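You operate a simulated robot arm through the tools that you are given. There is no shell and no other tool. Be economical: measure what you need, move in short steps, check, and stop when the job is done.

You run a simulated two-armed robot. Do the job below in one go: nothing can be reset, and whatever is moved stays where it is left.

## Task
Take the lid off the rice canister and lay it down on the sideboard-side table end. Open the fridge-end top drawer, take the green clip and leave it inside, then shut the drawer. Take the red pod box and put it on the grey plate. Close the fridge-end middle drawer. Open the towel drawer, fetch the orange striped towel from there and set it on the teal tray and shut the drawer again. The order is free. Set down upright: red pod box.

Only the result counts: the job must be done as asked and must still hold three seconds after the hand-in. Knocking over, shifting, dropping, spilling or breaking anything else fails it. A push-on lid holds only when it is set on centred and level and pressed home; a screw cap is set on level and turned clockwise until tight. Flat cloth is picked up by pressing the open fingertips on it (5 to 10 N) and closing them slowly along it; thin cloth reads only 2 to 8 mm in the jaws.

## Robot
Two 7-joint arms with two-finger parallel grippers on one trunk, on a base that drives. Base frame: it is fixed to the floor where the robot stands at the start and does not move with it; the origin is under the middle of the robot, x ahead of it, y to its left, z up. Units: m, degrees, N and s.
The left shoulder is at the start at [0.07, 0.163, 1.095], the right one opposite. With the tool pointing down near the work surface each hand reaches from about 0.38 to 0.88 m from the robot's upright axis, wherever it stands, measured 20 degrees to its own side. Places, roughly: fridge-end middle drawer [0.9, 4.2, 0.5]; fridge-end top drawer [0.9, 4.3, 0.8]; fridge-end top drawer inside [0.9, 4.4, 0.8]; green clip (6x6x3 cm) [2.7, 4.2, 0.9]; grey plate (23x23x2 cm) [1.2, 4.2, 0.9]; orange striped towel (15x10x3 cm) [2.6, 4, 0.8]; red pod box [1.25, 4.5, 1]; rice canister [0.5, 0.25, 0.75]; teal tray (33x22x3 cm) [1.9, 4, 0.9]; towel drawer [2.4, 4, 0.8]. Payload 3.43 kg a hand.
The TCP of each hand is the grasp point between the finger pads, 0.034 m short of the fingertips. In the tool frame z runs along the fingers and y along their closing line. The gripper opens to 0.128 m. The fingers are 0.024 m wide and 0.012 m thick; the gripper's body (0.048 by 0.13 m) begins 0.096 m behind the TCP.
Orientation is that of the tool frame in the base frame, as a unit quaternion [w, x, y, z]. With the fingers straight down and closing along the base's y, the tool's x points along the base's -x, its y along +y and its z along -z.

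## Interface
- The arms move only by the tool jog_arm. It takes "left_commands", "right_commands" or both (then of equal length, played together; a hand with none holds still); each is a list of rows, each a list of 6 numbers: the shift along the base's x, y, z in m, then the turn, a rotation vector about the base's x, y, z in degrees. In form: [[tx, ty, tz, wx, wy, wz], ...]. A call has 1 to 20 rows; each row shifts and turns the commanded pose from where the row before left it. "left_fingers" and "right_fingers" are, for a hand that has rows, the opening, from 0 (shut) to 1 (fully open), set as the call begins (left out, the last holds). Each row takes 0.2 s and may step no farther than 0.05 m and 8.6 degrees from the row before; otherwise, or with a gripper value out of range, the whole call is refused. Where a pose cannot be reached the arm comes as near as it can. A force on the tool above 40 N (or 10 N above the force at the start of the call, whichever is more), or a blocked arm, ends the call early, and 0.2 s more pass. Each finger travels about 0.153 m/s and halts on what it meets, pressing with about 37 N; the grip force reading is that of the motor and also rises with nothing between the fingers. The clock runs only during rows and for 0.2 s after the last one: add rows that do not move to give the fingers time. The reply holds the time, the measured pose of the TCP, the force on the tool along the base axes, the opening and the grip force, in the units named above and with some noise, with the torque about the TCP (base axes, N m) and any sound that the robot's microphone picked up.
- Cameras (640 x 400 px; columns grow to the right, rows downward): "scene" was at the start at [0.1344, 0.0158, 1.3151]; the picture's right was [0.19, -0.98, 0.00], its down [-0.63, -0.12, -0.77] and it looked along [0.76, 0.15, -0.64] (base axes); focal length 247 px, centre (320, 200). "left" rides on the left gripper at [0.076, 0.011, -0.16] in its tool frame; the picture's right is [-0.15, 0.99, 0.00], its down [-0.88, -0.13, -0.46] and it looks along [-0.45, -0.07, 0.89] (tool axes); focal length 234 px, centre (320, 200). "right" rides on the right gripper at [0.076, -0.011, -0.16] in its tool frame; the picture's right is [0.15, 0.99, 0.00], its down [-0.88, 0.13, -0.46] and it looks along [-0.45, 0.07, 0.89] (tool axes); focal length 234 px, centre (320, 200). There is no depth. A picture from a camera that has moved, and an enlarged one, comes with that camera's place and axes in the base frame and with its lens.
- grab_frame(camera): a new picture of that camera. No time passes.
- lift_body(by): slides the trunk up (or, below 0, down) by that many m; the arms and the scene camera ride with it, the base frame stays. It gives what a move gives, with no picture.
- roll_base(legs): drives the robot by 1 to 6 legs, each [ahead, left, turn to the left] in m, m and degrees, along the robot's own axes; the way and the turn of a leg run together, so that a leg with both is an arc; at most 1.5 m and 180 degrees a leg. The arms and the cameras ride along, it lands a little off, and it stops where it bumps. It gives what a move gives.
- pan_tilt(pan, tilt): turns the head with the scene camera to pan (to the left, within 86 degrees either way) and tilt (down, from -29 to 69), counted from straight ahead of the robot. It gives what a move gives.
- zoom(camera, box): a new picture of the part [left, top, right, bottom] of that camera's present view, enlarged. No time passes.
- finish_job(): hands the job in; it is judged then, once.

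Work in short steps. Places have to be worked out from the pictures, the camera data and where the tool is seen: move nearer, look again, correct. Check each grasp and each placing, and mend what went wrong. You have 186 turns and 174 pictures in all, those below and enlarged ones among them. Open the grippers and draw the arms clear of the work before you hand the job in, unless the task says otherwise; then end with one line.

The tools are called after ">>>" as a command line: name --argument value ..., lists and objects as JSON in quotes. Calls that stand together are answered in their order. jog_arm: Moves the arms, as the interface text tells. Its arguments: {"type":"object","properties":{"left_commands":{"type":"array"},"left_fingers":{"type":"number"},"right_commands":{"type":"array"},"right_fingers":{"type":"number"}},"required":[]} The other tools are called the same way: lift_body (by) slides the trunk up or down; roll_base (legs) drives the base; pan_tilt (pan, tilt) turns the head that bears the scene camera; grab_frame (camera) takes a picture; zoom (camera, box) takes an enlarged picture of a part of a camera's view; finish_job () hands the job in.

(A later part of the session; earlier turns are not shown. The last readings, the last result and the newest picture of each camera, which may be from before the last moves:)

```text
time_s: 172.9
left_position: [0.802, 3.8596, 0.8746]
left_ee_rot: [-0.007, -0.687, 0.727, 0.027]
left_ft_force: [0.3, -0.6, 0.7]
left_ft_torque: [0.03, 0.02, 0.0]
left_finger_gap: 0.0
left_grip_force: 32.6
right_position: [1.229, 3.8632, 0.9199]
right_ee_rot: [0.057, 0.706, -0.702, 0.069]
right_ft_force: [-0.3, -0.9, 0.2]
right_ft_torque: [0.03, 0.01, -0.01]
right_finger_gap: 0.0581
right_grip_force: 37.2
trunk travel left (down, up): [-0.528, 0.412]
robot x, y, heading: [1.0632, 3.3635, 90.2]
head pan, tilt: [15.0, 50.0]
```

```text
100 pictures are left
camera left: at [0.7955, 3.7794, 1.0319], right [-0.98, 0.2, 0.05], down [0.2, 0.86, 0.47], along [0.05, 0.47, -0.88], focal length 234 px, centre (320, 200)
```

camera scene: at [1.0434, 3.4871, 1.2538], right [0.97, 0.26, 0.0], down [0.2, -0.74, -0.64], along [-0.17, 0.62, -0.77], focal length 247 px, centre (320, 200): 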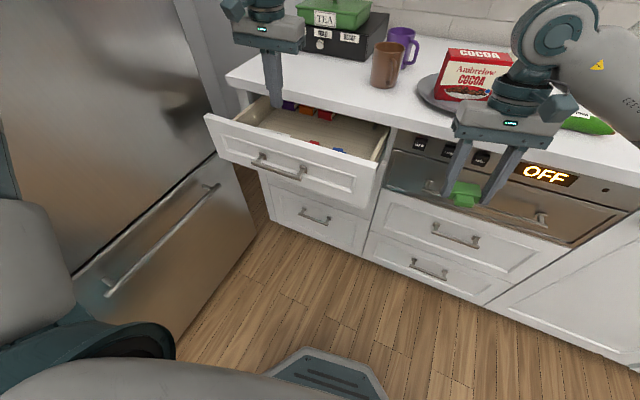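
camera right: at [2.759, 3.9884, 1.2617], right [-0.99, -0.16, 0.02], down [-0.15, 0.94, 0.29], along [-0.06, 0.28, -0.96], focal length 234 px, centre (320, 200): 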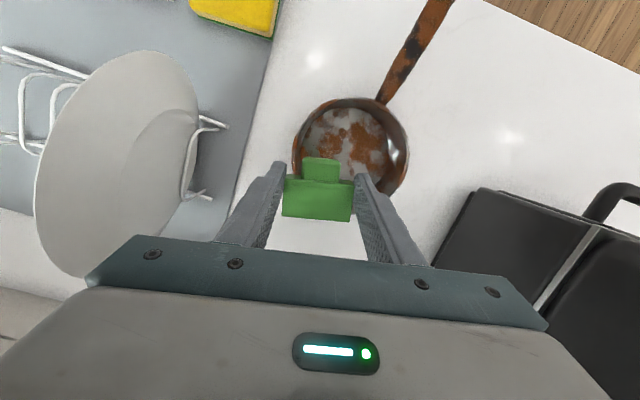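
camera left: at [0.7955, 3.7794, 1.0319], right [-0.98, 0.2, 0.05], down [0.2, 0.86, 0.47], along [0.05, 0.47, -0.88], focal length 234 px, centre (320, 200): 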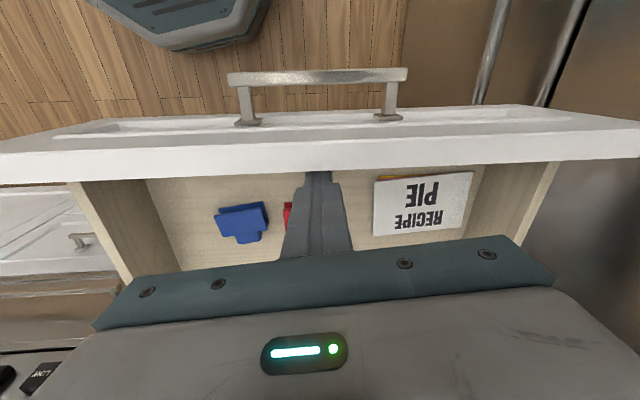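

Drawer came ~0.11 m further. I raise the left hand out and look again.

>>> jog_arm --left_commands '[[0, 0.008, 0, 0, 0, 0], [0, 0, 0.04, 0, 0, 0], [0, 0, 0.05, 0, 0, 0], [0, 0, 0.05, 0, 0, 0], [0, 0, 0.05, 0, 0, 0], [-0.02, 0, 0.04, 0, 0, 0], [-0.03, 0, 0.03, 0, 0, 0], [-0.03, 0, 0, 0, 0, 0]]'

>>> grab_frame --camera "left"

>>> grab_frame --camera "scene"

```text
time_s: 174.7
left_position: [0.7221, 3.8683, 1.1326]
left_ee_rot: [-0.007, -0.687, 0.726, 0.024]
left_ft_force: [0.3, 1.1, -0.6]
left_ft_torque: [0.02, -0.04, 0.04]
left_finger_gap: 0.0
left_grip_force: 32.7
right_position: [1.2287, 3.8629, 0.921]
right_ee_rot: [0.057, 0.706, -0.703, 0.069]
right_ft_force: [-0.3, 0.4, 0.9]
right_ft_torque: [0.02, 0.0, -0.01]
right_finger_gap: 0.0582
right_grip_force: 37.6
trunk travel left (down, up): [-0.528, 0.412]
robot x, y, heading: [1.0634, 3.3613, 89.9]
head pan, tilt: [15.0, 50.0]
```

```text
99 pictures are left
camera left: at [0.7145, 3.7898, 1.2916], right [-0.98, 0.2, 0.05], down [0.2, 0.86, 0.47], along [0.05, 0.47, -0.88], focal length 234 px, centre (320, 200)
```

left: 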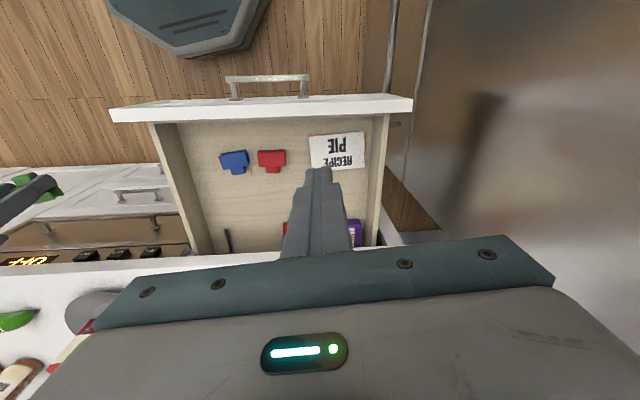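

```text
98 pictures are left
camera scene: at [1.0424, 3.4869, 1.2537], right [0.97, 0.26, 0.0], down [0.2, -0.74, -0.64], along [-0.17, 0.62, -0.77], focal length 247 px, centre (320, 200)
```

scene: 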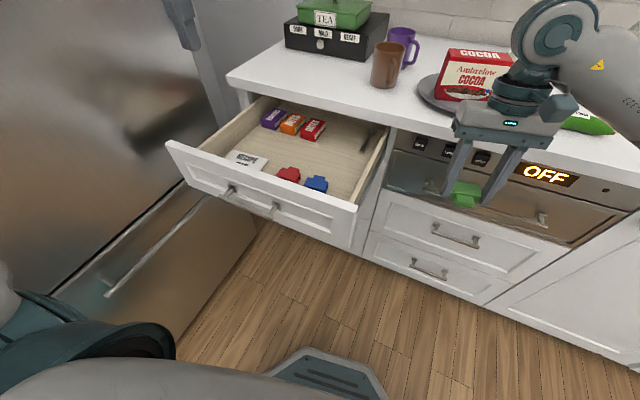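

There's now free floor at ≈(0.915, 4.015) between the clips and the packets. I level the right hand (10° about x), raise and carry the clip over there.

>>> jog_arm --right_commands '[[0, 0, 0.04, 5, 0, 0], [0, 0, 0.04, 5, 0, 0], [-0.045, 0.015, 0.01, 0, 0, 0], [-0.045, 0.015, 0, 0, 0, 0], [-0.045, 0.02, 0, 0, 0, 0], [-0.045, 0.02, 0, 0, 0, 0], [-0.045, 0.02, 0, 0, 0, 0], [-0.045, 0.02, 0, 0, 0, 0], [-0.042, 0.02, 0, 0, 0, 0]]'

>>> grab_frame --camera "right"

>>> grab_frame --camera "scene"

```text
time_s: 176.7
left_position: [0.7219, 3.87, 1.1331]
left_ee_rot: [-0.006, -0.688, 0.726, 0.024]
left_ft_force: [-0.5, 0.3, 0.0]
left_ft_torque: [0.04, 0.0, 0.0]
left_finger_gap: 0.0
left_grip_force: 33.0
right_position: [0.9162, 3.9934, 1.007]
right_ee_rot: [-0.005, 0.708, -0.706, 0.007]
right_ft_force: [0.9, -0.2, 0.3]
right_ft_torque: [-0.01, -0.02, 0.0]
right_finger_gap: 0.0582
right_grip_force: 37.4
trunk travel left (down, up): [-0.528, 0.412]
robot x, y, heading: [1.0649, 3.3652, 90.1]
head pan, tilt: [15.0, 50.0]
```

```text
97 pictures are left
camera right: at [0.9239, 3.9187, 1.1679], right [-0.99, -0.15, -0.02], down [-0.14, 0.88, 0.45], along [-0.05, 0.45, -0.89], focal length 234 px, centre (320, 200)
```

right: 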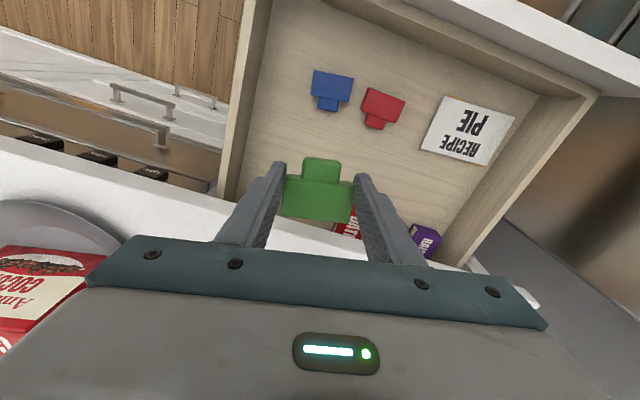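

```text
96 pictures are left
camera scene: at [1.0418, 3.4867, 1.2537], right [0.97, 0.26, 0.0], down [0.2, -0.74, -0.64], along [-0.17, 0.62, -0.77], focal length 247 px, centre (320, 200)
```

scene: 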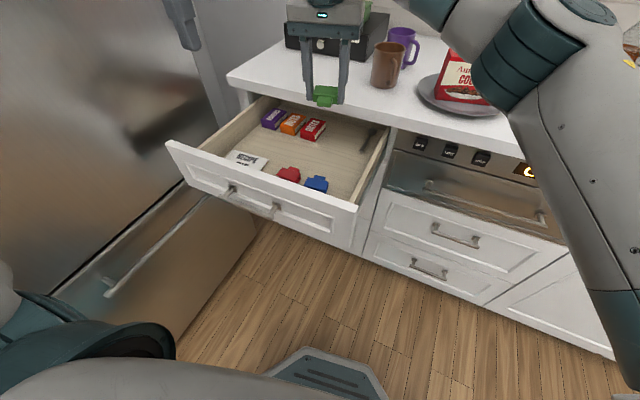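

Aligned over free floor; I shift 2 cm back from the blue clip and lower into the drawer.

>>> jog_arm --right_commands '[[0, 0.02, -0.01, 0, 0, 0], [0, 0, -0.04, 0, 0, 0], [0, 0, -0.04, 0, 0, 0], [0, 0, -0.04, 0, 0, 0]]'

>>> grab_frame --camera "right"

>>> jog_arm --right_commands '[[0, 0, -0.01, 0, 0, 0]]'

>>> jog_arm --right_commands '[[0, 0, -0.01, 0, 0, 0]]'

```text
time_s: 177.7
left_position: [0.7239, 3.8715, 1.1344]
left_ee_rot: [-0.007, -0.688, 0.726, 0.025]
left_ft_force: [1.0, 0.1, 0.7]
left_ft_torque: [-0.02, 0.0, -0.02]
left_finger_gap: 0.0
left_grip_force: 33.3
right_position: [0.9163, 4.016, 0.8779]
right_ee_rot: [-0.004, 0.708, -0.706, 0.009]
right_ft_force: [0.1, -0.4, -0.4]
right_ft_torque: [-0.03, 0.01, 0.03]
right_finger_gap: 0.0584
right_grip_force: 37.4
trunk travel left (down, up): [-0.528, 0.412]
robot x, y, heading: [1.0626, 3.3657, 90.2]
head pan, tilt: [15.0, 50.0]
```

```text
95 pictures are left
camera right: at [0.9253, 3.9415, 1.038], right [-0.99, -0.15, -0.02], down [-0.14, 0.88, 0.45], along [-0.05, 0.45, -0.89], focal length 234 px, centre (320, 200)
```

right: 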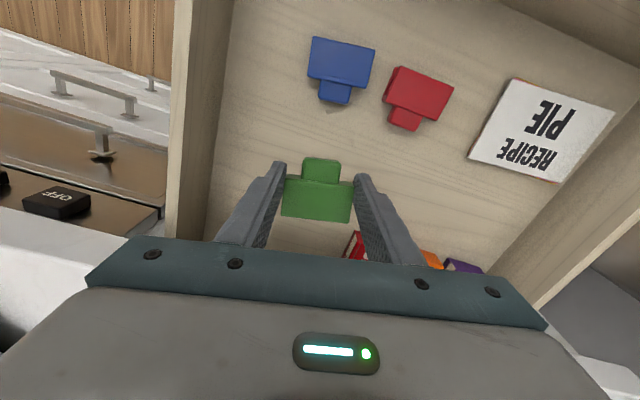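

```text
time_s: 178.1
left_position: [0.7239, 3.87, 1.1345]
left_ee_rot: [-0.007, -0.687, 0.726, 0.025]
left_ft_force: [-0.4, 0.1, 0.2]
left_ft_torque: [-0.03, 0.03, -0.02]
left_finger_gap: 0.0
left_grip_force: 33.5
right_position: [0.9165, 4.0161, 0.8682]
right_ee_rot: [-0.004, 0.708, -0.706, 0.007]
right_ft_force: [0.2, -0.3, 0.4]
right_ft_torque: [-0.02, -0.03, 0.0]
right_finger_gap: 0.0581
right_grip_force: 37.1
trunk travel left (down, up): [-0.528, 0.412]
robot x, y, heading: [1.0597, 3.3607, 90.2]
head pan, tilt: [15.0, 50.0]
```

```text
time_s: 178.5
left_position: [0.7228, 3.8697, 1.1353]
left_ee_rot: [-0.007, -0.687, 0.726, 0.026]
left_ft_force: [0.0, 0.3, 0.0]
left_ft_torque: [-0.03, -0.01, -0.02]
left_finger_gap: 0.0003
left_grip_force: 33.0
right_position: [0.918, 4.0166, 0.8592]
right_ee_rot: [-0.003, 0.708, -0.706, 0.007]
right_ft_force: [1.0, -0.1, -0.6]
right_ft_torque: [0.02, 0.01, -0.05]
right_finger_gap: 0.0582
right_grip_force: 36.8
trunk travel left (down, up): [-0.528, 0.412]
robot x, y, heading: [1.0652, 3.364, 90.3]
head pan, tilt: [15.0, 50.0]
```

>>> jog_arm --right_commands '[[0, 0, -0.01, 0, 0, 0]]'

>>> jog_arm --right_commands '[[0, 0, -0.008, 0, 0, 0]]'

>>> jog_arm --right_commands '[[0, 0, -0.006, 0, 0, 0]]'

>>> grab_frame --camera "right"

```text
time_s: 178.9
left_position: [0.7226, 3.8696, 1.1347]
left_ee_rot: [-0.007, -0.688, 0.725, 0.025]
left_ft_force: [0.2, -0.4, -1.2]
left_ft_torque: [-0.03, -0.01, -0.01]
left_finger_gap: 0.0
left_grip_force: 33.4
right_position: [0.9182, 4.016, 0.8487]
right_ee_rot: [-0.004, 0.708, -0.706, 0.008]
right_ft_force: [0.0, 0.9, 0.3]
right_ft_torque: [0.01, -0.03, 0.0]
right_finger_gap: 0.0582
right_grip_force: 37.3
trunk travel left (down, up): [-0.528, 0.412]
robot x, y, heading: [1.0617, 3.3618, 90.0]
head pan, tilt: [15.0, 50.0]
```

```text
time_s: 179.3
left_position: [0.7253, 3.8707, 1.1337]
left_ee_rot: [-0.008, -0.688, 0.725, 0.026]
left_ft_force: [-0.5, 0.5, -0.8]
left_ft_torque: [-0.01, 0.01, 0.01]
left_finger_gap: 0.0
left_grip_force: 33.3
right_position: [0.9178, 4.0145, 0.8417]
right_ee_rot: [-0.003, 0.709, -0.705, 0.008]
right_ft_force: [-0.6, 0.4, 0.6]
right_ft_torque: [-0.04, 0.05, 0.0]
right_finger_gap: 0.0579
right_grip_force: 37.1
trunk travel left (down, up): [-0.528, 0.412]
robot x, y, heading: [1.0678, 3.3614, 90.2]
head pan, tilt: [15.0, 50.0]
```

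```text
time_s: 179.7
left_position: [0.7237, 3.8704, 1.1337]
left_ee_rot: [-0.008, -0.688, 0.725, 0.026]
left_ft_force: [0.3, -0.1, 0.1]
left_ft_torque: [0.02, -0.04, 0.02]
left_finger_gap: 0.0
left_grip_force: 32.8
right_position: [0.916, 4.0145, 0.836]
right_ee_rot: [-0.003, 0.708, -0.706, 0.007]
right_ft_force: [-0.4, 0.5, 0.2]
right_ft_torque: [-0.05, 0.01, 0.0]
right_finger_gap: 0.0582
right_grip_force: 36.6
trunk travel left (down, up): [-0.528, 0.412]
robot x, y, heading: [1.0624, 3.3612, 90.1]
head pan, tilt: [15.0, 50.0]
```

```text
94 pictures are left
camera right: at [0.9249, 3.9395, 0.9966], right [-0.99, -0.15, -0.02], down [-0.14, 0.88, 0.45], along [-0.05, 0.45, -0.89], focal length 234 px, centre (320, 200)
```

right: 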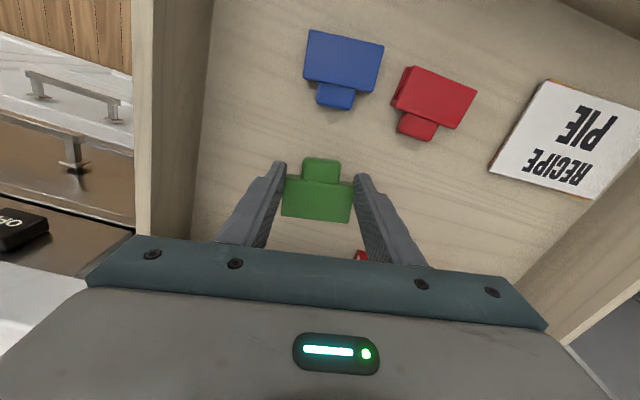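

Estimate: about 1.5 cm left to the drawer floor. I keep lowering.

>>> jog_arm --right_commands '[[0, 0, -0.006, 0, 0, 0]]'

>>> jog_arm --right_commands '[[0, 0, -0.005, 0, 0, 0]]'

>>> jog_arm --right_commands '[[0, 0, -0.004, 0, 0, 0]]'

```text
time_s: 180.1
left_position: [0.7232, 3.8702, 1.134]
left_ee_rot: [-0.007, -0.688, 0.725, 0.026]
left_ft_force: [0.5, 0.0, 0.3]
left_ft_torque: [-0.01, -0.05, 0.02]
left_finger_gap: 0.0002
left_grip_force: 33.3
right_position: [0.9161, 4.0144, 0.8309]
right_ee_rot: [-0.005, 0.708, -0.706, 0.008]
right_ft_force: [0.5, 0.0, -0.9]
right_ft_torque: [0.03, 0.0, 0.03]
right_finger_gap: 0.0582
right_grip_force: 36.8
trunk travel left (down, up): [-0.528, 0.412]
robot x, y, heading: [1.0658, 3.3595, 90.3]
head pan, tilt: [15.0, 50.0]
```

```text
time_s: 180.5
left_position: [0.7231, 3.87, 1.1347]
left_ee_rot: [-0.008, -0.688, 0.725, 0.025]
left_ft_force: [0.0, 0.3, -0.2]
left_ft_torque: [0.01, -0.01, 0.01]
left_finger_gap: 0.0
left_grip_force: 33.4
right_position: [0.9167, 4.0131, 0.8251]
right_ee_rot: [-0.005, 0.708, -0.706, 0.007]
right_ft_force: [-0.5, 0.3, -0.2]
right_ft_torque: [0.04, -0.03, 0.01]
right_finger_gap: 0.0582
right_grip_force: 36.6
trunk travel left (down, up): [-0.528, 0.412]
robot x, y, heading: [1.0654, 3.3656, 89.9]
head pan, tilt: [15.0, 50.0]
```

```text
time_s: 180.9
left_position: [0.7231, 3.8698, 1.1344]
left_ee_rot: [-0.007, -0.687, 0.726, 0.025]
left_ft_force: [-0.2, -0.5, 0.6]
left_ft_torque: [0.03, -0.02, 0.03]
left_finger_gap: 0.0
left_grip_force: 33.0
right_position: [0.916, 4.0143, 0.8217]
right_ee_rot: [-0.004, 0.709, -0.706, 0.007]
right_ft_force: [0.1, -0.2, 0.0]
right_ft_torque: [0.0, 0.06, 0.04]
right_finger_gap: 0.058
right_grip_force: 36.4
trunk travel left (down, up): [-0.528, 0.412]
robot x, y, heading: [1.0673, 3.3607, 90.1]
head pan, tilt: [15.0, 50.0]
```

>>> jog_arm --right_commands '[[0, 0, -0.005, 0, 0, 0]]'

>>> jog_arm --right_commands '[[0, 0, -0.005, 0, 0, 0]]'

>>> jog_arm --right_commands '[[0, 0, -0.005, 0, 0, 0]]'

>>> grab_frame --camera "right"

```text
time_s: 181.3
left_position: [0.7243, 3.8705, 1.1338]
left_ee_rot: [-0.008, -0.687, 0.726, 0.026]
left_ft_force: [-0.6, 0.1, 0.6]
left_ft_torque: [0.01, -0.01, -0.02]
left_finger_gap: 0.0002
left_grip_force: 33.2
right_position: [0.918, 4.0136, 0.8153]
right_ee_rot: [-0.004, 0.708, -0.706, 0.007]
right_ft_force: [-0.3, -0.5, 0.1]
right_ft_torque: [-0.03, -0.03, 0.01]
right_finger_gap: 0.0582
right_grip_force: 37.3
trunk travel left (down, up): [-0.528, 0.412]
robot x, y, heading: [1.0651, 3.3639, 90.1]
head pan, tilt: [15.0, 50.0]
```

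```text
time_s: 181.7
left_position: [0.7241, 3.8701, 1.1343]
left_ee_rot: [-0.007, -0.688, 0.726, 0.025]
left_ft_force: [0.2, 0.0, 0.3]
left_ft_torque: [0.01, -0.01, 0.02]
left_finger_gap: 0.0001
left_grip_force: 32.8
right_position: [0.9178, 4.0131, 0.8111]
right_ee_rot: [-0.004, 0.709, -0.705, 0.008]
right_ft_force: [-0.3, 0.4, 0.6]
right_ft_torque: [-0.02, -0.01, 0.02]
right_finger_gap: 0.058
right_grip_force: 37.0
trunk travel left (down, up): [-0.528, 0.412]
robot x, y, heading: [1.0662, 3.3601, 90.0]
head pan, tilt: [15.0, 50.0]
```

```text
time_s: 182.1
left_position: [0.7238, 3.8693, 1.1343]
left_ee_rot: [-0.007, -0.688, 0.725, 0.025]
left_ft_force: [-0.2, -0.1, 0.3]
left_ft_torque: [-0.01, 0.02, 0.01]
left_finger_gap: 0.0
left_grip_force: 33.0
right_position: [0.9177, 4.0126, 0.805]
right_ee_rot: [-0.005, 0.708, -0.706, 0.008]
right_ft_force: [0.7, -0.9, -0.3]
right_ft_torque: [0.02, 0.0, 0.01]
right_finger_gap: 0.0584
right_grip_force: 37.5
trunk travel left (down, up): [-0.528, 0.412]
robot x, y, heading: [1.0635, 3.3602, 90.3]
head pan, tilt: [15.0, 50.0]
```

```text
93 pictures are left
camera right: at [0.9251, 3.9381, 0.9662], right [-0.99, -0.15, -0.02], down [-0.14, 0.88, 0.45], along [-0.05, 0.45, -0.89], focal length 234 px, centre (320, 200)
```

right: 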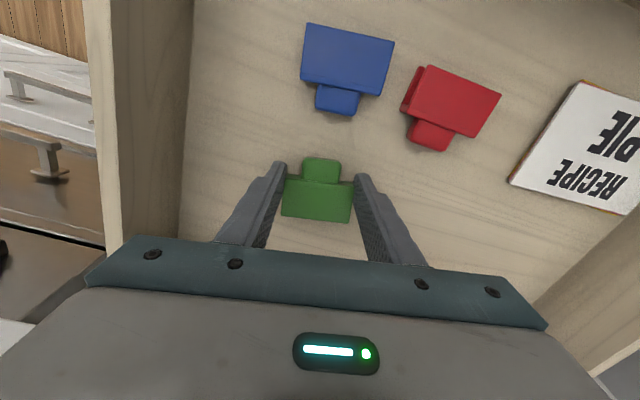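

>>> jog_arm --right_commands '[[0, 0, -0.004, 0, 0, 0]]'

>>> jog_arm --right_commands '[[0, 0, -0.004, 0, 0, 0]]'

>>> jog_arm --right_commands '[[0, 0, -0.003, 0, 0, 0]]'

```text
time_s: 182.5
left_position: [0.7231, 3.8701, 1.1345]
left_ee_rot: [-0.007, -0.687, 0.726, 0.026]
left_ft_force: [0.1, -0.3, -0.5]
left_ft_torque: [0.03, -0.01, -0.01]
left_finger_gap: 0.0001
left_grip_force: 33.5
right_position: [0.9177, 4.0148, 0.8017]
right_ee_rot: [-0.004, 0.708, -0.706, 0.007]
right_ft_force: [-0.3, 0.8, -0.1]
right_ft_torque: [0.02, -0.01, 0.04]
right_finger_gap: 0.0585
right_grip_force: 37.0
trunk travel left (down, up): [-0.528, 0.412]
robot x, y, heading: [1.0648, 3.3612, 90.4]
head pan, tilt: [15.0, 50.0]
```

```text
time_s: 182.9
left_position: [0.7246, 3.8691, 1.1347]
left_ee_rot: [-0.007, -0.688, 0.725, 0.026]
left_ft_force: [-1.2, -0.4, -0.1]
left_ft_torque: [0.0, 0.05, 0.0]
left_finger_gap: 0.0002
left_grip_force: 32.4
right_position: [0.9161, 4.0134, 0.8008]
right_ee_rot: [-0.004, 0.708, -0.706, 0.007]
right_ft_force: [-0.2, -0.4, 6.8]
right_ft_torque: [-0.13, 0.08, 0.02]
right_finger_gap: 0.0582
right_grip_force: 37.1
trunk travel left (down, up): [-0.528, 0.412]
robot x, y, heading: [1.0631, 3.3622, 90.2]
head pan, tilt: [15.0, 50.0]
```

```text
time_s: 183.3
left_position: [0.7245, 3.868, 1.1366]
left_ee_rot: [-0.006, -0.687, 0.726, 0.026]
left_ft_force: [0.1, 0.4, 0.6]
left_ft_torque: [-0.01, 0.02, 0.04]
left_finger_gap: 0.0
left_grip_force: 33.1
right_position: [0.9167, 4.0142, 0.8007]
right_ee_rot: [-0.005, 0.708, -0.706, 0.005]
right_ft_force: [1.0, 1.6, 25.4]
right_ft_torque: [-0.37, 0.15, -0.01]
right_finger_gap: 0.0581
right_grip_force: 37.0
trunk travel left (down, up): [-0.528, 0.412]
robot x, y, heading: [1.0639, 3.3623, 90.2]
head pan, tilt: [15.0, 50.0]
```

Touched down. I raise 3 mm, open to 0.65, and lift the hand straight out.

>>> jog_arm --right_commands '[[0, 0, 0.004, 0, 0, 0], [0, 0, 0, 0, 0, 0], [0, 0, 0, 0, 0, 0]]' --right_fingers 0.65

>>> jog_arm --right_commands '[[0, 0, 0.04, 0, 0, 0], [0, 0, 0.05, 0, 0, 0], [0, 0, 0.05, 0, 0, 0], [0, 0, 0.05, 0, 0, 0]]'

>>> grab_frame --camera "right"

```text
time_s: 184.1
left_position: [0.7228, 3.8705, 1.1339]
left_ee_rot: [-0.007, -0.688, 0.726, 0.025]
left_ft_force: [0.2, 0.3, -0.4]
left_ft_torque: [0.02, 0.0, -0.02]
left_finger_gap: 0.0
left_grip_force: 33.1
right_position: [0.9164, 4.0131, 0.7996]
right_ee_rot: [-0.005, 0.708, -0.706, 0.008]
right_ft_force: [0.6, -0.5, -0.4]
right_ft_torque: [-0.01, -0.01, 0.05]
right_finger_gap: 0.0831
right_grip_force: 0.1
trunk travel left (down, up): [-0.528, 0.412]
robot x, y, heading: [1.0645, 3.3633, 90.2]
head pan, tilt: [15.0, 50.0]
```

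```text
time_s: 185.1
left_position: [0.7221, 3.8674, 1.1348]
left_ee_rot: [-0.006, -0.687, 0.726, 0.025]
left_ft_force: [-0.2, -1.3, -1.1]
left_ft_torque: [0.02, 0.01, 0.01]
left_finger_gap: 0.0001
left_grip_force: 33.0
right_position: [0.9162, 4.0139, 0.9914]
right_ee_rot: [-0.004, 0.708, -0.706, 0.007]
right_ft_force: [0.7, 0.3, -1.0]
right_ft_torque: [0.03, -0.02, -0.04]
right_finger_gap: 0.0832
right_grip_force: 0.0
trunk travel left (down, up): [-0.528, 0.412]
robot x, y, heading: [1.0635, 3.3597, 90.3]
head pan, tilt: [15.0, 50.0]
```

```text
92 pictures are left
camera right: at [0.9232, 3.9389, 1.1515], right [-0.99, -0.15, -0.02], down [-0.14, 0.88, 0.45], along [-0.05, 0.45, -0.89], focal length 234 px, centre (320, 200)
```

right: 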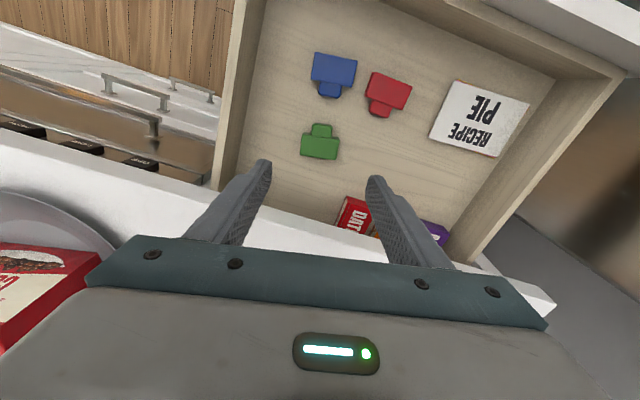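

The green clip rests beside the others. Now to close: I retract the right hand in front of the drawer, close its fingers and pitch it forward so the fingertips point at the panel.

>>> jog_arm --right_commands '[[0, -0.045, 0.01, 0, 0, 0], [0, -0.045, 0, 0, 0, 0], [0, -0.045, 0, 0, 0, 0], [0.01, -0.045, 0, 0, 0, 0], [0.01, -0.045, 0, 0, 0, 0], [0.01, -0.045, 0, 0, 0, 0], [0.01, -0.045, 0, 0, 0, 0], [0.01, -0.045, 0, 0, 0, 0], [0, 0, 0, 8.5, 0, 0], [0, 0, 0, 8.5, 0, 0], [0, 0, 0, 8.5, 0, 0], [0, 0, 0, 8.5, 0, 0], [0, 0, 0, 8.5, 0, 0], [0, 0, 0, 8.5, 0, 0], [0, 0, 0, 8.5, 0, 0], [0, 0, 0, 8.5, 0, 0]]' --right_fingers 0

>>> grab_frame --camera "scene"

```text
time_s: 187.4
left_position: [0.7225, 3.8691, 1.1351]
left_ee_rot: [-0.007, -0.688, 0.725, 0.026]
left_ft_force: [-0.9, 0.0, -0.1]
left_ft_torque: [0.02, 0.0, -0.02]
left_finger_gap: 0.0
left_grip_force: 32.9
right_position: [0.9671, 3.6558, 0.9995]
right_ee_rot: [0.134, -0.694, 0.697, 0.121]
right_ft_force: [-0.5, 8.2, -4.0]
right_ft_torque: [-0.53, -0.19, -0.23]
right_finger_gap: 0.0002
right_grip_force: 32.8
trunk travel left (down, up): [-0.528, 0.412]
robot x, y, heading: [1.068, 3.3611, 90.2]
head pan, tilt: [15.0, 50.0]
stopped in row 11 (right hand): the force on the tool passed its limit (the readings are from after the stop); the commanded pose is now the measured one
```

```text
91 pictures are left
camera scene: at [1.0435, 3.4863, 1.2538], right [0.97, 0.26, 0.0], down [0.2, -0.74, -0.64], along [-0.17, 0.62, -0.77], focal length 247 px, centre (320, 200)
```

scene: 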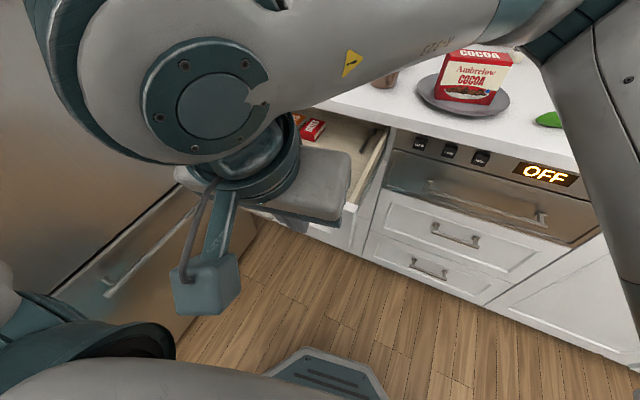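

The hand is too close to my body for that pitch. I move the hand forward a little, back the base 0.25 m, and pitch then.

>>> jog_arm --right_commands '[[0.02, 0.04, 0.01, 0, 0, 0], [0.02, 0.04, 0.01, 0, 0, 0], [0.02, 0.04, 0.01, 0, 0, 0]]'

>>> roll_base --legs '[[-0.24, 0, 0]]'

>>> jog_arm --right_commands '[[0, 0.03, 0, 8.5, 0, 0], [0, 0.03, 0, 8.5, 0, 0], [0, 0, 0, 8.5, 0, 0], [0, 0, 0, 8.5, 0, 0], [0, 0, 0, 8.5, 0, 0], [0, 0, 0, 8.5, 0, 0]]'

>>> grab_frame --camera "scene"

```text
time_s: 188.2
left_position: [0.7245, 3.8697, 1.1342]
left_ee_rot: [-0.007, -0.688, 0.726, 0.026]
left_ft_force: [-0.1, -0.2, -0.2]
left_ft_torque: [0.01, 0.02, -0.03]
left_finger_gap: 0.0001
left_grip_force: 33.3
right_position: [1.0305, 3.7771, 1.0308]
right_ee_rot: [0.132, -0.694, 0.697, 0.121]
right_ft_force: [-0.2, -0.4, -0.2]
right_ft_torque: [-0.03, 0.02, 0.01]
right_finger_gap: 0.0001
right_grip_force: 32.7
trunk travel left (down, up): [-0.528, 0.412]
robot x, y, heading: [1.0628, 3.362, 90.2]
head pan, tilt: [15.0, 50.0]
```

```text
time_s: 190.0
left_position: [0.7251, 3.6251, 1.1349]
left_ee_rot: [-0.007, -0.686, 0.727, 0.025]
left_ft_force: [-0.6, -0.7, 0.0]
left_ft_torque: [0.01, 0.03, 0.0]
left_finger_gap: 0.0
left_grip_force: 32.2
right_position: [1.0311, 3.5293, 1.0305]
right_ee_rot: [0.133, -0.693, 0.698, 0.121]
right_ft_force: [0.3, 0.3, -0.2]
right_ft_torque: [-0.01, 0.01, -0.03]
right_finger_gap: 0.0001
right_grip_force: 32.8
trunk travel left (down, up): [-0.528, 0.412]
robot x, y, heading: [1.0653, 3.1185, 90.0]
head pan, tilt: [15.0, 50.0]
```

```text
time_s: 191.4
left_position: [0.7241, 3.6246, 1.1338]
left_ee_rot: [-0.006, -0.687, 0.727, 0.025]
left_ft_force: [-0.3, -0.2, -1.1]
left_ft_torque: [0.0, -0.03, 0.0]
left_finger_gap: 0.0
left_grip_force: 32.3
right_position: [1.029, 3.5889, 1.0316]
right_ee_rot: [0.419, -0.567, 0.577, 0.411]
right_ft_force: [-0.8, -0.2, 0.9]
right_ft_torque: [-0.01, -0.01, -0.03]
right_finger_gap: 0.0001
right_grip_force: 33.1
trunk travel left (down, up): [-0.528, 0.412]
robot x, y, heading: [1.0639, 3.12, 89.9]
head pan, tilt: [15.0, 50.0]
```

```text
90 pictures are left
camera scene: at [1.043, 3.2406, 1.2538], right [0.97, 0.26, 0.0], down [0.2, -0.74, -0.64], along [-0.17, 0.62, -0.77], focal length 247 px, centre (320, 200)
```

scene: 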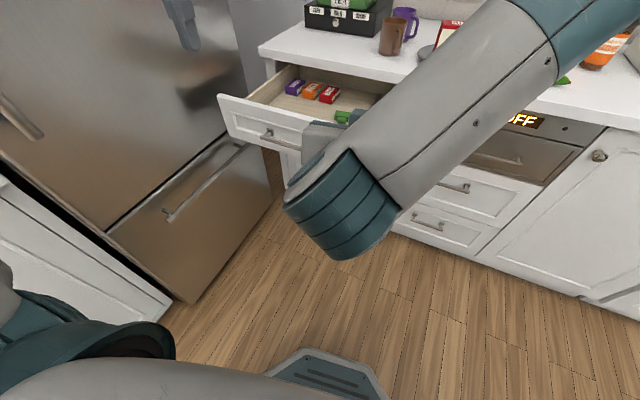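

Pitched ~72°, good for pushing. I lower the trunk, shift the hand to x≈0.975 (right of the handle), and raise the left hand out of the way.

>>> lift_body --by -0.19

>>> jog_arm --right_commands '[[-0.03, 0, 0, 0, 0, 0], [-0.027, 0, 0, 0, 0, 0], [0, 0, 0, 0, 0, 0], [0, 0, 0, 0, 0, 0]]' --left_commands '[[0, 0, 0.045, 0, 0, 0], [0, 0, 0.045, 0, 0, 0], [0, 0, 0.045, 0, 0, 0], [0, 0, 0.045, 0, 0, 0]]'

>>> roll_base --legs '[[0.17, 0, 0]]'

>>> grab_frame --camera "right"

>>> grab_frame --camera "scene"

```text
time_s: 193.5
left_position: [0.7256, 3.6254, 0.9444]
left_ee_rot: [-0.007, -0.687, 0.727, 0.026]
left_ft_force: [0.1, -0.7, 0.3]
left_ft_torque: [0.02, 0.0, 0.0]
left_finger_gap: 0.0001
left_grip_force: 32.6
right_position: [1.0306, 3.5902, 0.8401]
right_ee_rot: [0.418, -0.568, 0.578, 0.41]
right_ft_force: [-0.6, 0.1, -0.8]
right_ft_torque: [0.0, 0.0, 0.02]
right_finger_gap: 0.0002
right_grip_force: 33.0
trunk travel left (down, up): [-0.338, 0.602]
robot x, y, heading: [1.0622, 3.1186, 90.2]
head pan, tilt: [15.0, 50.0]
```

```text
time_s: 194.5
left_position: [0.7258, 3.6274, 1.1234]
left_ee_rot: [-0.006, -0.686, 0.727, 0.026]
left_ft_force: [-0.8, -0.8, 0.5]
left_ft_torque: [-0.04, 0.0, -0.03]
left_finger_gap: 0.0001
left_grip_force: 32.7
right_position: [0.9726, 3.5903, 0.8388]
right_ee_rot: [0.418, -0.568, 0.578, 0.41]
right_ft_force: [-0.9, -0.2, 0.4]
right_ft_torque: [-0.01, 0.04, 0.03]
right_finger_gap: 0.0
right_grip_force: 33.0
trunk travel left (down, up): [-0.338, 0.602]
robot x, y, heading: [1.0632, 3.1178, 89.8]
head pan, tilt: [15.0, 50.0]
```

```text
time_s: 196.0
left_position: [0.7253, 3.8011, 1.1223]
left_ee_rot: [-0.005, -0.687, 0.726, 0.026]
left_ft_force: [-0.2, 0.9, -0.5]
left_ft_torque: [-0.03, 0.01, 0.02]
left_finger_gap: 0.0
left_grip_force: 32.5
right_position: [0.9711, 3.7636, 0.8372]
right_ee_rot: [0.417, -0.569, 0.578, 0.41]
right_ft_force: [-0.1, 0.4, 0.8]
right_ft_torque: [-0.02, 0.01, 0.02]
right_finger_gap: 0.0
right_grip_force: 33.3
trunk travel left (down, up): [-0.338, 0.602]
robot x, y, heading: [1.064, 3.291, 90.0]
head pan, tilt: [15.0, 50.0]
```

```text
89 pictures are left
camera right: at [0.9783, 3.5888, 0.8177], right [-0.99, -0.03, -0.14], down [-0.13, -0.15, 0.98], along [-0.05, 0.99, 0.15], focal length 234 px, centre (320, 200)
```

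right: 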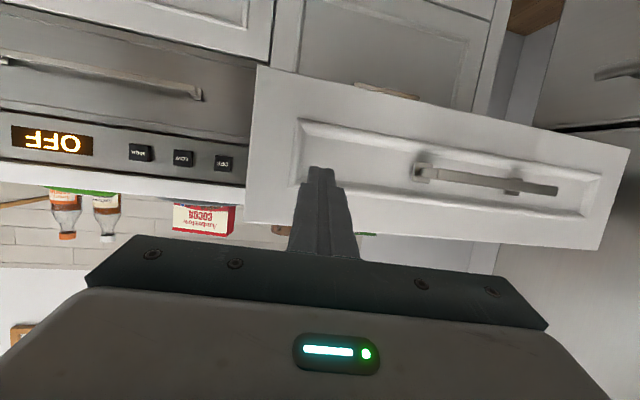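

```text
88 pictures are left
camera scene: at [1.0437, 3.4159, 1.0636], right [0.97, 0.26, 0.0], down [0.2, -0.74, -0.64], along [-0.17, 0.62, -0.77], focal length 247 px, centre (320, 200)
```

scene: 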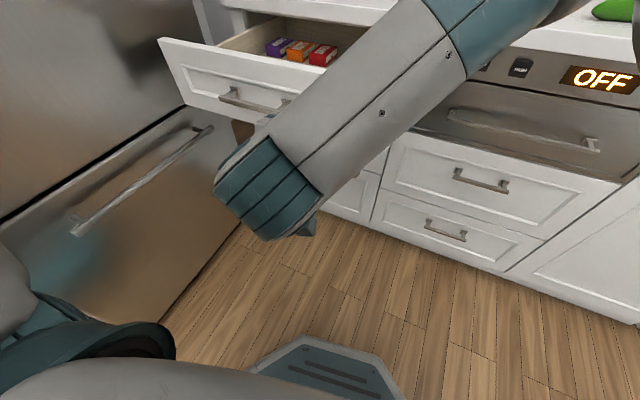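

Fingertips face the panel, right of the handle. I push by driving forward gently.

>>> roll_base --legs '[[0.16, 0, 0]]'

>>> roll_base --legs '[[0.12, 0, 0]]'

>>> grab_frame --camera "right"

>>> grab_frame --camera "scene"

```text
time_s: 197.4
left_position: [0.7254, 3.9646, 1.1219]
left_ee_rot: [-0.005, -0.686, 0.727, 0.026]
left_ft_force: [0.2, 0.8, -0.2]
left_ft_torque: [-0.03, 0.02, -0.01]
left_finger_gap: 0.0
left_grip_force: 32.5
right_position: [0.9723, 3.926, 0.839]
right_ee_rot: [0.418, -0.568, 0.578, 0.41]
right_ft_force: [-0.2, 0.0, -0.2]
right_ft_torque: [0.0, 0.04, -0.03]
right_finger_gap: 0.0
right_grip_force: 33.7
trunk travel left (down, up): [-0.338, 0.602]
robot x, y, heading: [1.0639, 3.4502, 89.6]
head pan, tilt: [15.0, 50.0]
```

```text
time_s: 198.7
left_position: [0.7279, 4.0848, 1.1208]
left_ee_rot: [-0.005, -0.685, 0.728, 0.025]
left_ft_force: [-0.2, 1.5, -0.7]
left_ft_torque: [-0.08, 0.03, 0.0]
left_finger_gap: 0.0
left_grip_force: 32.9
right_position: [0.9745, 4.0451, 0.8389]
right_ee_rot: [0.419, -0.567, 0.579, 0.409]
right_ft_force: [-0.3, 0.5, 0.3]
right_ft_torque: [-0.02, 0.03, 0.06]
right_finger_gap: 0.0
right_grip_force: 33.0
trunk travel left (down, up): [-0.338, 0.602]
robot x, y, heading: [1.0612, 3.5719, 89.6]
head pan, tilt: [15.0, 50.0]
```

```text
87 pictures are left
camera right: at [0.9804, 3.8695, 0.8176], right [-0.99, -0.02, -0.14], down [-0.13, -0.15, 0.98], along [-0.05, 0.99, 0.15], focal length 234 px, centre (320, 200)
```

right: 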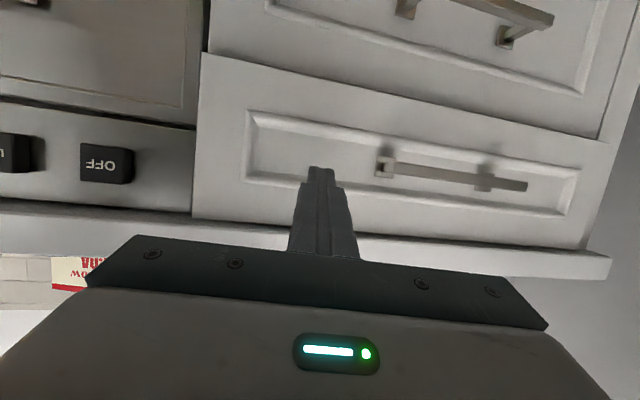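

```text
86 pictures are left
camera scene: at [1.0448, 3.6963, 1.0636], right [0.97, 0.25, 0.0], down [0.2, -0.74, -0.64], along [-0.16, 0.62, -0.77], focal length 247 px, centre (320, 200)
```

scene: 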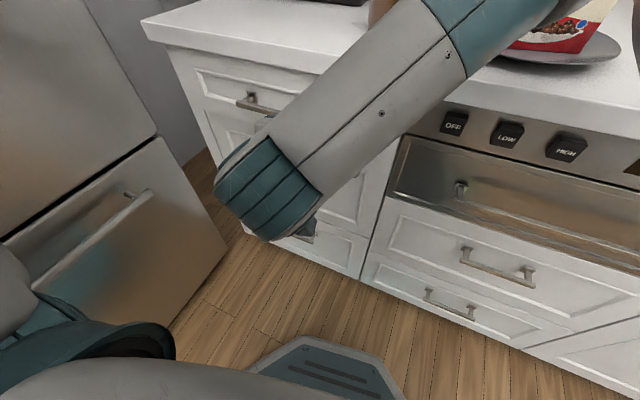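

Nearly shut. I finish with small arm pushes until it seats.

>>> jog_arm --right_commands '[[0, 0.02, 0, 0, 0, 0], [0, 0.02, 0, 0, 0, 0], [0, 0.015, 0, 0, 0, 0], [0, 0.01, 0, 0, 0, 0]]'

>>> jog_arm --right_commands '[[0, 0.008, 0, 0, 0, 0], [0, 0.008, 0, 0, 0, 0], [0, 0.008, 0, 0, 0, 0]]'

>>> grab_frame --camera "scene"

```text
time_s: 199.3
left_position: [0.7276, 4.0814, 1.1217]
left_ee_rot: [-0.006, -0.685, 0.728, 0.026]
left_ft_force: [0.7, 0.1, -1.0]
left_ft_torque: [-0.08, -0.01, -0.03]
left_finger_gap: 0.0
left_grip_force: 32.9
right_position: [0.9754, 4.0838, 0.8399]
right_ee_rot: [0.42, -0.568, 0.578, 0.408]
right_ft_force: [4.2, -16.3, 6.7]
right_ft_torque: [0.23, -0.03, -0.33]
right_finger_gap: 0.0001
right_grip_force: 33.6
trunk travel left (down, up): [-0.338, 0.602]
robot x, y, heading: [1.0631, 3.5692, 89.6]
head pan, tilt: [15.0, 50.0]
stopped in row 3 (right hand): the force on the tool passed its limit (the readings are from after the stop); the commanded pose is now the measured one
```

```text
time_s: 199.8
left_position: [0.7284, 4.0796, 1.1242]
left_ee_rot: [-0.005, -0.685, 0.728, 0.027]
left_ft_force: [-0.4, 0.0, -0.4]
left_ft_torque: [0.02, -0.03, -0.02]
left_finger_gap: 0.0
left_grip_force: 33.0
right_position: [0.974, 4.0839, 0.839]
right_ee_rot: [0.417, -0.573, 0.576, 0.408]
right_ft_force: [5.4, -23.5, 11.0]
right_ft_torque: [0.38, -0.15, -0.46]
right_finger_gap: 0.0001
right_grip_force: 33.0
trunk travel left (down, up): [-0.338, 0.602]
robot x, y, heading: [1.064, 3.5713, 89.9]
head pan, tilt: [15.0, 50.0]
stopped in row 1 (right hand): the force on the tool passed its limit (the readings are from after the stop); the commanded pose is now the measured one
```

```text
85 pictures are left
camera scene: at [1.0458, 3.6911, 1.0644], right [0.97, 0.25, 0.0], down [0.19, -0.74, -0.65], along [-0.16, 0.62, -0.76], focal length 247 px, centre (320, 200)
```

scene: 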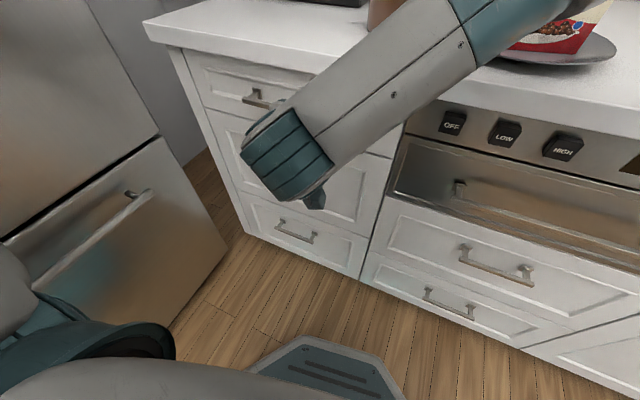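

It resists now. I back off and check flushness.

>>> jog_arm --right_commands '[[0, -0.04, 0, 0, 0, 0], [0, -0.04, 0, 0, 0, 0]]'

>>> roll_base --legs '[[-0.25, 0, 0]]'

>>> lift_body --by 0.25

>>> pan_tilt --pan 30 --tilt 45

>>> grab_frame --camera "scene"

```text
time_s: 200.3
left_position: [0.7269, 4.0817, 1.1224]
left_ee_rot: [-0.006, -0.684, 0.729, 0.026]
left_ft_force: [-0.4, -0.5, -0.2]
left_ft_torque: [-0.01, 0.0, -0.03]
left_finger_gap: 0.0
left_grip_force: 32.9
right_position: [0.9757, 4.0083, 0.8359]
right_ee_rot: [0.416, -0.574, 0.577, 0.407]
right_ft_force: [-0.2, -0.5, 0.2]
right_ft_torque: [-0.02, 0.03, 0.02]
right_finger_gap: 0.0
right_grip_force: 33.1
trunk travel left (down, up): [-0.338, 0.602]
robot x, y, heading: [1.0687, 3.5705, 89.6]
head pan, tilt: [15.0, 50.0]
```

```text
time_s: 202.2
left_position: [0.7254, 3.8299, 1.1233]
left_ee_rot: [-0.005, -0.686, 0.727, 0.026]
left_ft_force: [-0.1, 0.0, 0.5]
left_ft_torque: [0.06, -0.02, -0.03]
left_finger_gap: 0.0
left_grip_force: 33.3
right_position: [0.9723, 3.7585, 0.8377]
right_ee_rot: [0.415, -0.575, 0.576, 0.407]
right_ft_force: [0.3, 0.3, 0.3]
right_ft_torque: [0.0, -0.01, -0.01]
right_finger_gap: 0.0
right_grip_force: 32.8
trunk travel left (down, up): [-0.338, 0.602]
robot x, y, heading: [1.062, 3.3187, 90.1]
head pan, tilt: [15.0, 50.0]
```

```text
time_s: 204.8
left_position: [0.7239, 3.8313, 1.3727]
left_ee_rot: [-0.006, -0.687, 0.726, 0.026]
left_ft_force: [0.4, -0.2, 0.1]
left_ft_torque: [-0.01, 0.0, -0.01]
left_finger_gap: 0.0
left_grip_force: 33.4
right_position: [0.9716, 3.7592, 1.0873]
right_ee_rot: [0.415, -0.574, 0.577, 0.407]
right_ft_force: [-0.4, -0.3, 0.1]
right_ft_torque: [0.01, -0.03, -0.01]
right_finger_gap: 0.0
right_grip_force: 32.8
trunk travel left (down, up): [-0.588, 0.352]
robot x, y, heading: [1.0653, 3.3229, 90.1]
head pan, tilt: [15.0, 50.0]
```

```text
time_s: 205.5
left_position: [0.7253, 3.832, 1.371]
left_ee_rot: [-0.006, -0.686, 0.727, 0.026]
left_ft_force: [-0.5, -0.4, 1.1]
left_ft_torque: [0.0, -0.01, 0.0]
left_finger_gap: 0.0001
left_grip_force: 33.5
right_position: [0.9725, 3.7602, 1.086]
right_ee_rot: [0.415, -0.575, 0.576, 0.408]
right_ft_force: [0.0, 0.3, 0.1]
right_ft_torque: [-0.01, -0.02, -0.01]
right_finger_gap: 0.0002
right_grip_force: 33.1
trunk travel left (down, up): [-0.588, 0.352]
robot x, y, heading: [1.0605, 3.3211, 90.0]
head pan, tilt: [30.0, 45.0]
```

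```text
84 pictures are left
camera scene: at [1.0232, 3.4417, 1.3207], right [0.87, 0.5, 0.0], down [0.35, -0.61, -0.71], along [-0.35, 0.61, -0.71], focal length 247 px, centre (320, 200)
```

scene: 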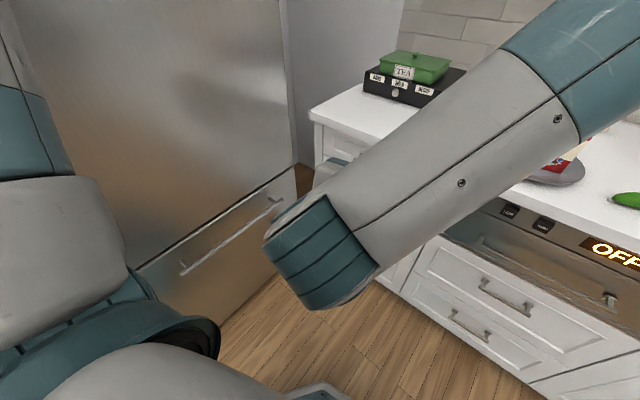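

View is blocked by my arm; I bring the right hand back to pointing down and to the right, then look.

>>> jog_arm --right_commands '[[0.04, 0, 0.01, -8, 0, 0], [0.04, 0, 0.01, -8, 0, 0], [0.04, 0, 0.01, -8, 0, 0], [0.04, 0, 0.01, -8, 0, 0], [0.04, 0, 0.01, -8, 0, 0], [0.04, 0, 0.01, -8, 0, 0], [0.04, 0, 0, -8, 0, 0], [0.02, 0, 0, -8, 0, 0], [0, 0, 0, -8, 0, 0]]'

>>> grab_frame --camera "scene"

```text
time_s: 207.5
left_position: [0.7246, 3.8331, 1.3713]
left_ee_rot: [-0.006, -0.686, 0.727, 0.025]
left_ft_force: [0.2, -0.8, -0.6]
left_ft_torque: [-0.01, -0.02, 0.02]
left_finger_gap: 0.0001
left_grip_force: 33.1
right_position: [1.2717, 3.7591, 1.1456]
right_ee_rot: [0.002, 0.708, -0.706, 0.01]
right_ft_force: [-0.4, -0.1, -1.4]
right_ft_torque: [-0.04, 0.01, -0.02]
right_finger_gap: 0.0
right_grip_force: 33.1
trunk travel left (down, up): [-0.588, 0.352]
robot x, y, heading: [1.0595, 3.3219, 90.1]
head pan, tilt: [30.0, 45.0]
```

```text
83 pictures are left
camera scene: at [1.0226, 3.4427, 1.3205], right [0.87, 0.5, 0.0], down [0.35, -0.61, -0.71], along [-0.35, 0.61, -0.71], focal length 247 px, centre (320, 200)
```

scene: 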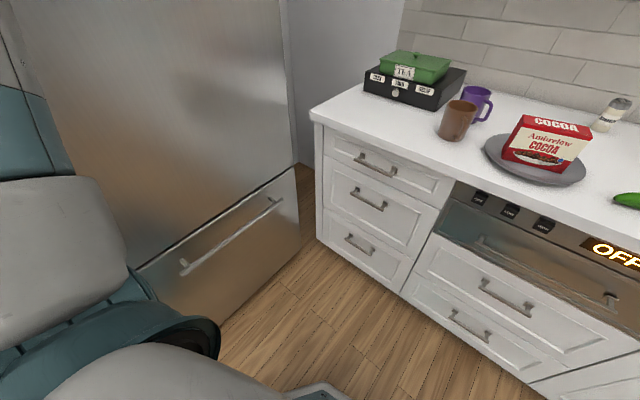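

>>> zoom --camera "scene" --box '[300, 90, 470, 290]'

```text
2.00 times, centred on (385, 190) of scene
camera zoom: at [1.0226, 3.4427, 1.3205], right [0.87, 0.5, 0.0], down [0.35, -0.61, -0.71], along [-0.35, 0.61, -0.71], focal length 494 px, centre (190, 220)
```

zoom: 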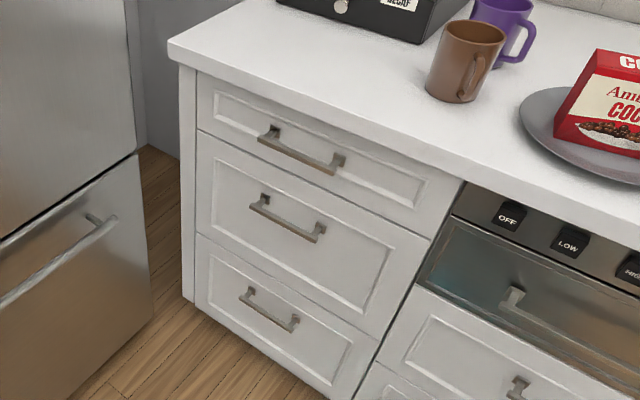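

All three fridge-end drawers are flush, clip inside. Next the towel drawer: drive right to x≈2.75.

>>> roll_base --legs '[[0, -0.85, 0], [0, -0.8, 0]]'

>>> pan_tilt --pan 20 --tilt 45

>>> grab_frame --camera "scene"

```text
time_s: 216.0
left_position: [2.3785, 3.8267, 1.371]
left_ee_rot: [-0.006, -0.693, 0.721, 0.025]
left_ft_force: [0.3, 0.6, -0.5]
left_ft_torque: [0.04, -0.01, -0.03]
left_finger_gap: 0.0002
left_grip_force: 32.9
right_position: [2.9274, 3.7636, 1.1457]
right_ee_rot: [0.002, 0.714, -0.7, 0.009]
right_ft_force: [-1.0, 0.2, 0.1]
right_ft_torque: [0.02, 0.0, 0.0]
right_finger_gap: 0.0002
right_grip_force: 33.1
trunk travel left (down, up): [-0.588, 0.352]
robot x, y, heading: [2.7263, 3.3257, 90.7]
head pan, tilt: [30.0, 45.0]
```

```text
time_s: 216.7
left_position: [2.3779, 3.8282, 1.3713]
left_ee_rot: [-0.006, -0.693, 0.72, 0.025]
left_ft_force: [-0.9, -0.2, 0.2]
left_ft_torque: [0.02, 0.0, -0.03]
left_finger_gap: 0.0
left_grip_force: 32.4
right_position: [2.9256, 3.7635, 1.1461]
right_ee_rot: [0.001, 0.715, -0.699, 0.009]
right_ft_force: [-0.1, 0.3, 0.2]
right_ft_torque: [-0.01, -0.03, 0.03]
right_finger_gap: 0.0
right_grip_force: 33.5
trunk travel left (down, up): [-0.588, 0.352]
robot x, y, heading: [2.7276, 3.3244, 91.0]
head pan, tilt: [20.0, 45.0]
```

```text
81 pictures are left
camera scene: at [2.6966, 3.4487, 1.3207], right [0.93, 0.36, 0.0], down [0.25, -0.66, -0.71], along [-0.25, 0.66, -0.71], focal length 247 px, centre (320, 200)
```

scene: 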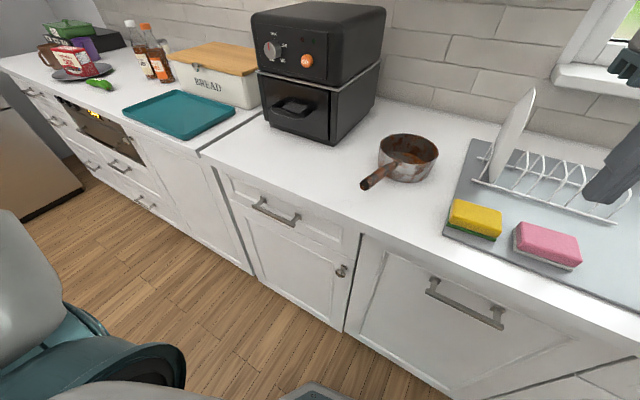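

Towel-drawer handle ≈(2.40, 3.85, 0.80). I back to y≈3.12, then turn the left hand to the horizontal, vertical-closing pose again.

>>> roll_base --legs '[[-0.19, -0.03, -1]]'

>>> jog_arm --left_commands '[[0, 0, -0.04, 0, 0, 0], [0, 0, -0.04, 0, 0, 0], [0, 0.02, -0.04, 4.94, -4.94, 4.94], [0, 0.02, -0.02, 4.94, -4.94, 4.94], [0, 0, 0, 4.94, -4.94, 4.94], [0, 0, 0, 4.94, -4.94, 4.94], [0, 0, 0, 4.94, -4.94, 4.94], [0, 0, 0, 4.94, -4.94, 4.94], [0, 0, 0, 4.94, -4.94, 4.94], [0, 0, 0, 4.94, -4.94, 4.94], [0, 0, 0, 4.94, -4.94, 4.94], [0, 0, 0, 4.94, -4.94, 4.94], [0, 0, 0, 4.94, -4.94, 4.94], [0, 0, 0, 4.94, -4.94, 4.94], [0, 0, 0, 4.94, -4.94, 4.94], [0, 0, 0, 4.94, -4.94, 4.94]]' --left_fingers 0.45

>>> grab_frame --camera "left"

```text
time_s: 218.2
left_position: [2.4182, 3.6476, 1.3713]
left_ee_rot: [-0.006, -0.688, 0.726, 0.025]
left_ft_force: [0.8, -0.4, -0.2]
left_ft_torque: [0.01, 0.01, 0.01]
left_finger_gap: 0.0
left_grip_force: 33.0
right_position: [2.9654, 3.5753, 1.1459]
right_ee_rot: [0.002, 0.71, -0.705, 0.009]
right_ft_force: [0.0, -0.7, 0.2]
right_ft_torque: [0.03, 0.0, -0.04]
right_finger_gap: 0.0
right_grip_force: 33.4
trunk travel left (down, up): [-0.588, 0.352]
robot x, y, heading: [2.7592, 3.1363, 90.4]
head pan, tilt: [20.0, 45.0]
```

```text
time_s: 221.6
left_position: [2.4115, 3.6967, 1.2567]
left_ee_rot: [-0.702, 0.711, -0.009, -0.03]
left_ft_force: [0.9, 2.3, -7.1]
left_ft_torque: [0.65, 0.04, 0.07]
left_finger_gap: 0.0576
left_grip_force: 0.1
left hand out of reach, approached as far as the arm can: row 16
right_position: [2.9629, 3.5756, 1.1458]
right_ee_rot: [0.002, 0.71, -0.705, 0.009]
right_ft_force: [-0.9, -0.6, 0.9]
right_ft_torque: [0.07, -0.02, 0.06]
right_finger_gap: 0.0001
right_grip_force: 33.0
trunk travel left (down, up): [-0.588, 0.352]
robot x, y, heading: [2.7608, 3.1394, 90.1]
head pan, tilt: [20.0, 45.0]
```

```text
80 pictures are left
camera left: at [2.4913, 3.5381, 1.2424], right [-0.2, -0.02, -0.98], down [-0.86, -0.48, 0.18], along [-0.47, 0.88, 0.08], focal length 234 px, centre (320, 200)
```

left: 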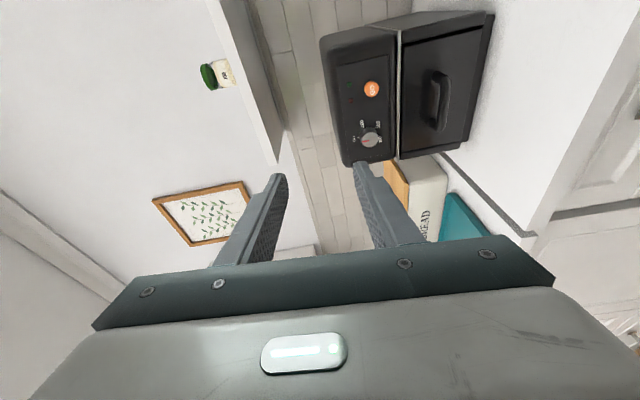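

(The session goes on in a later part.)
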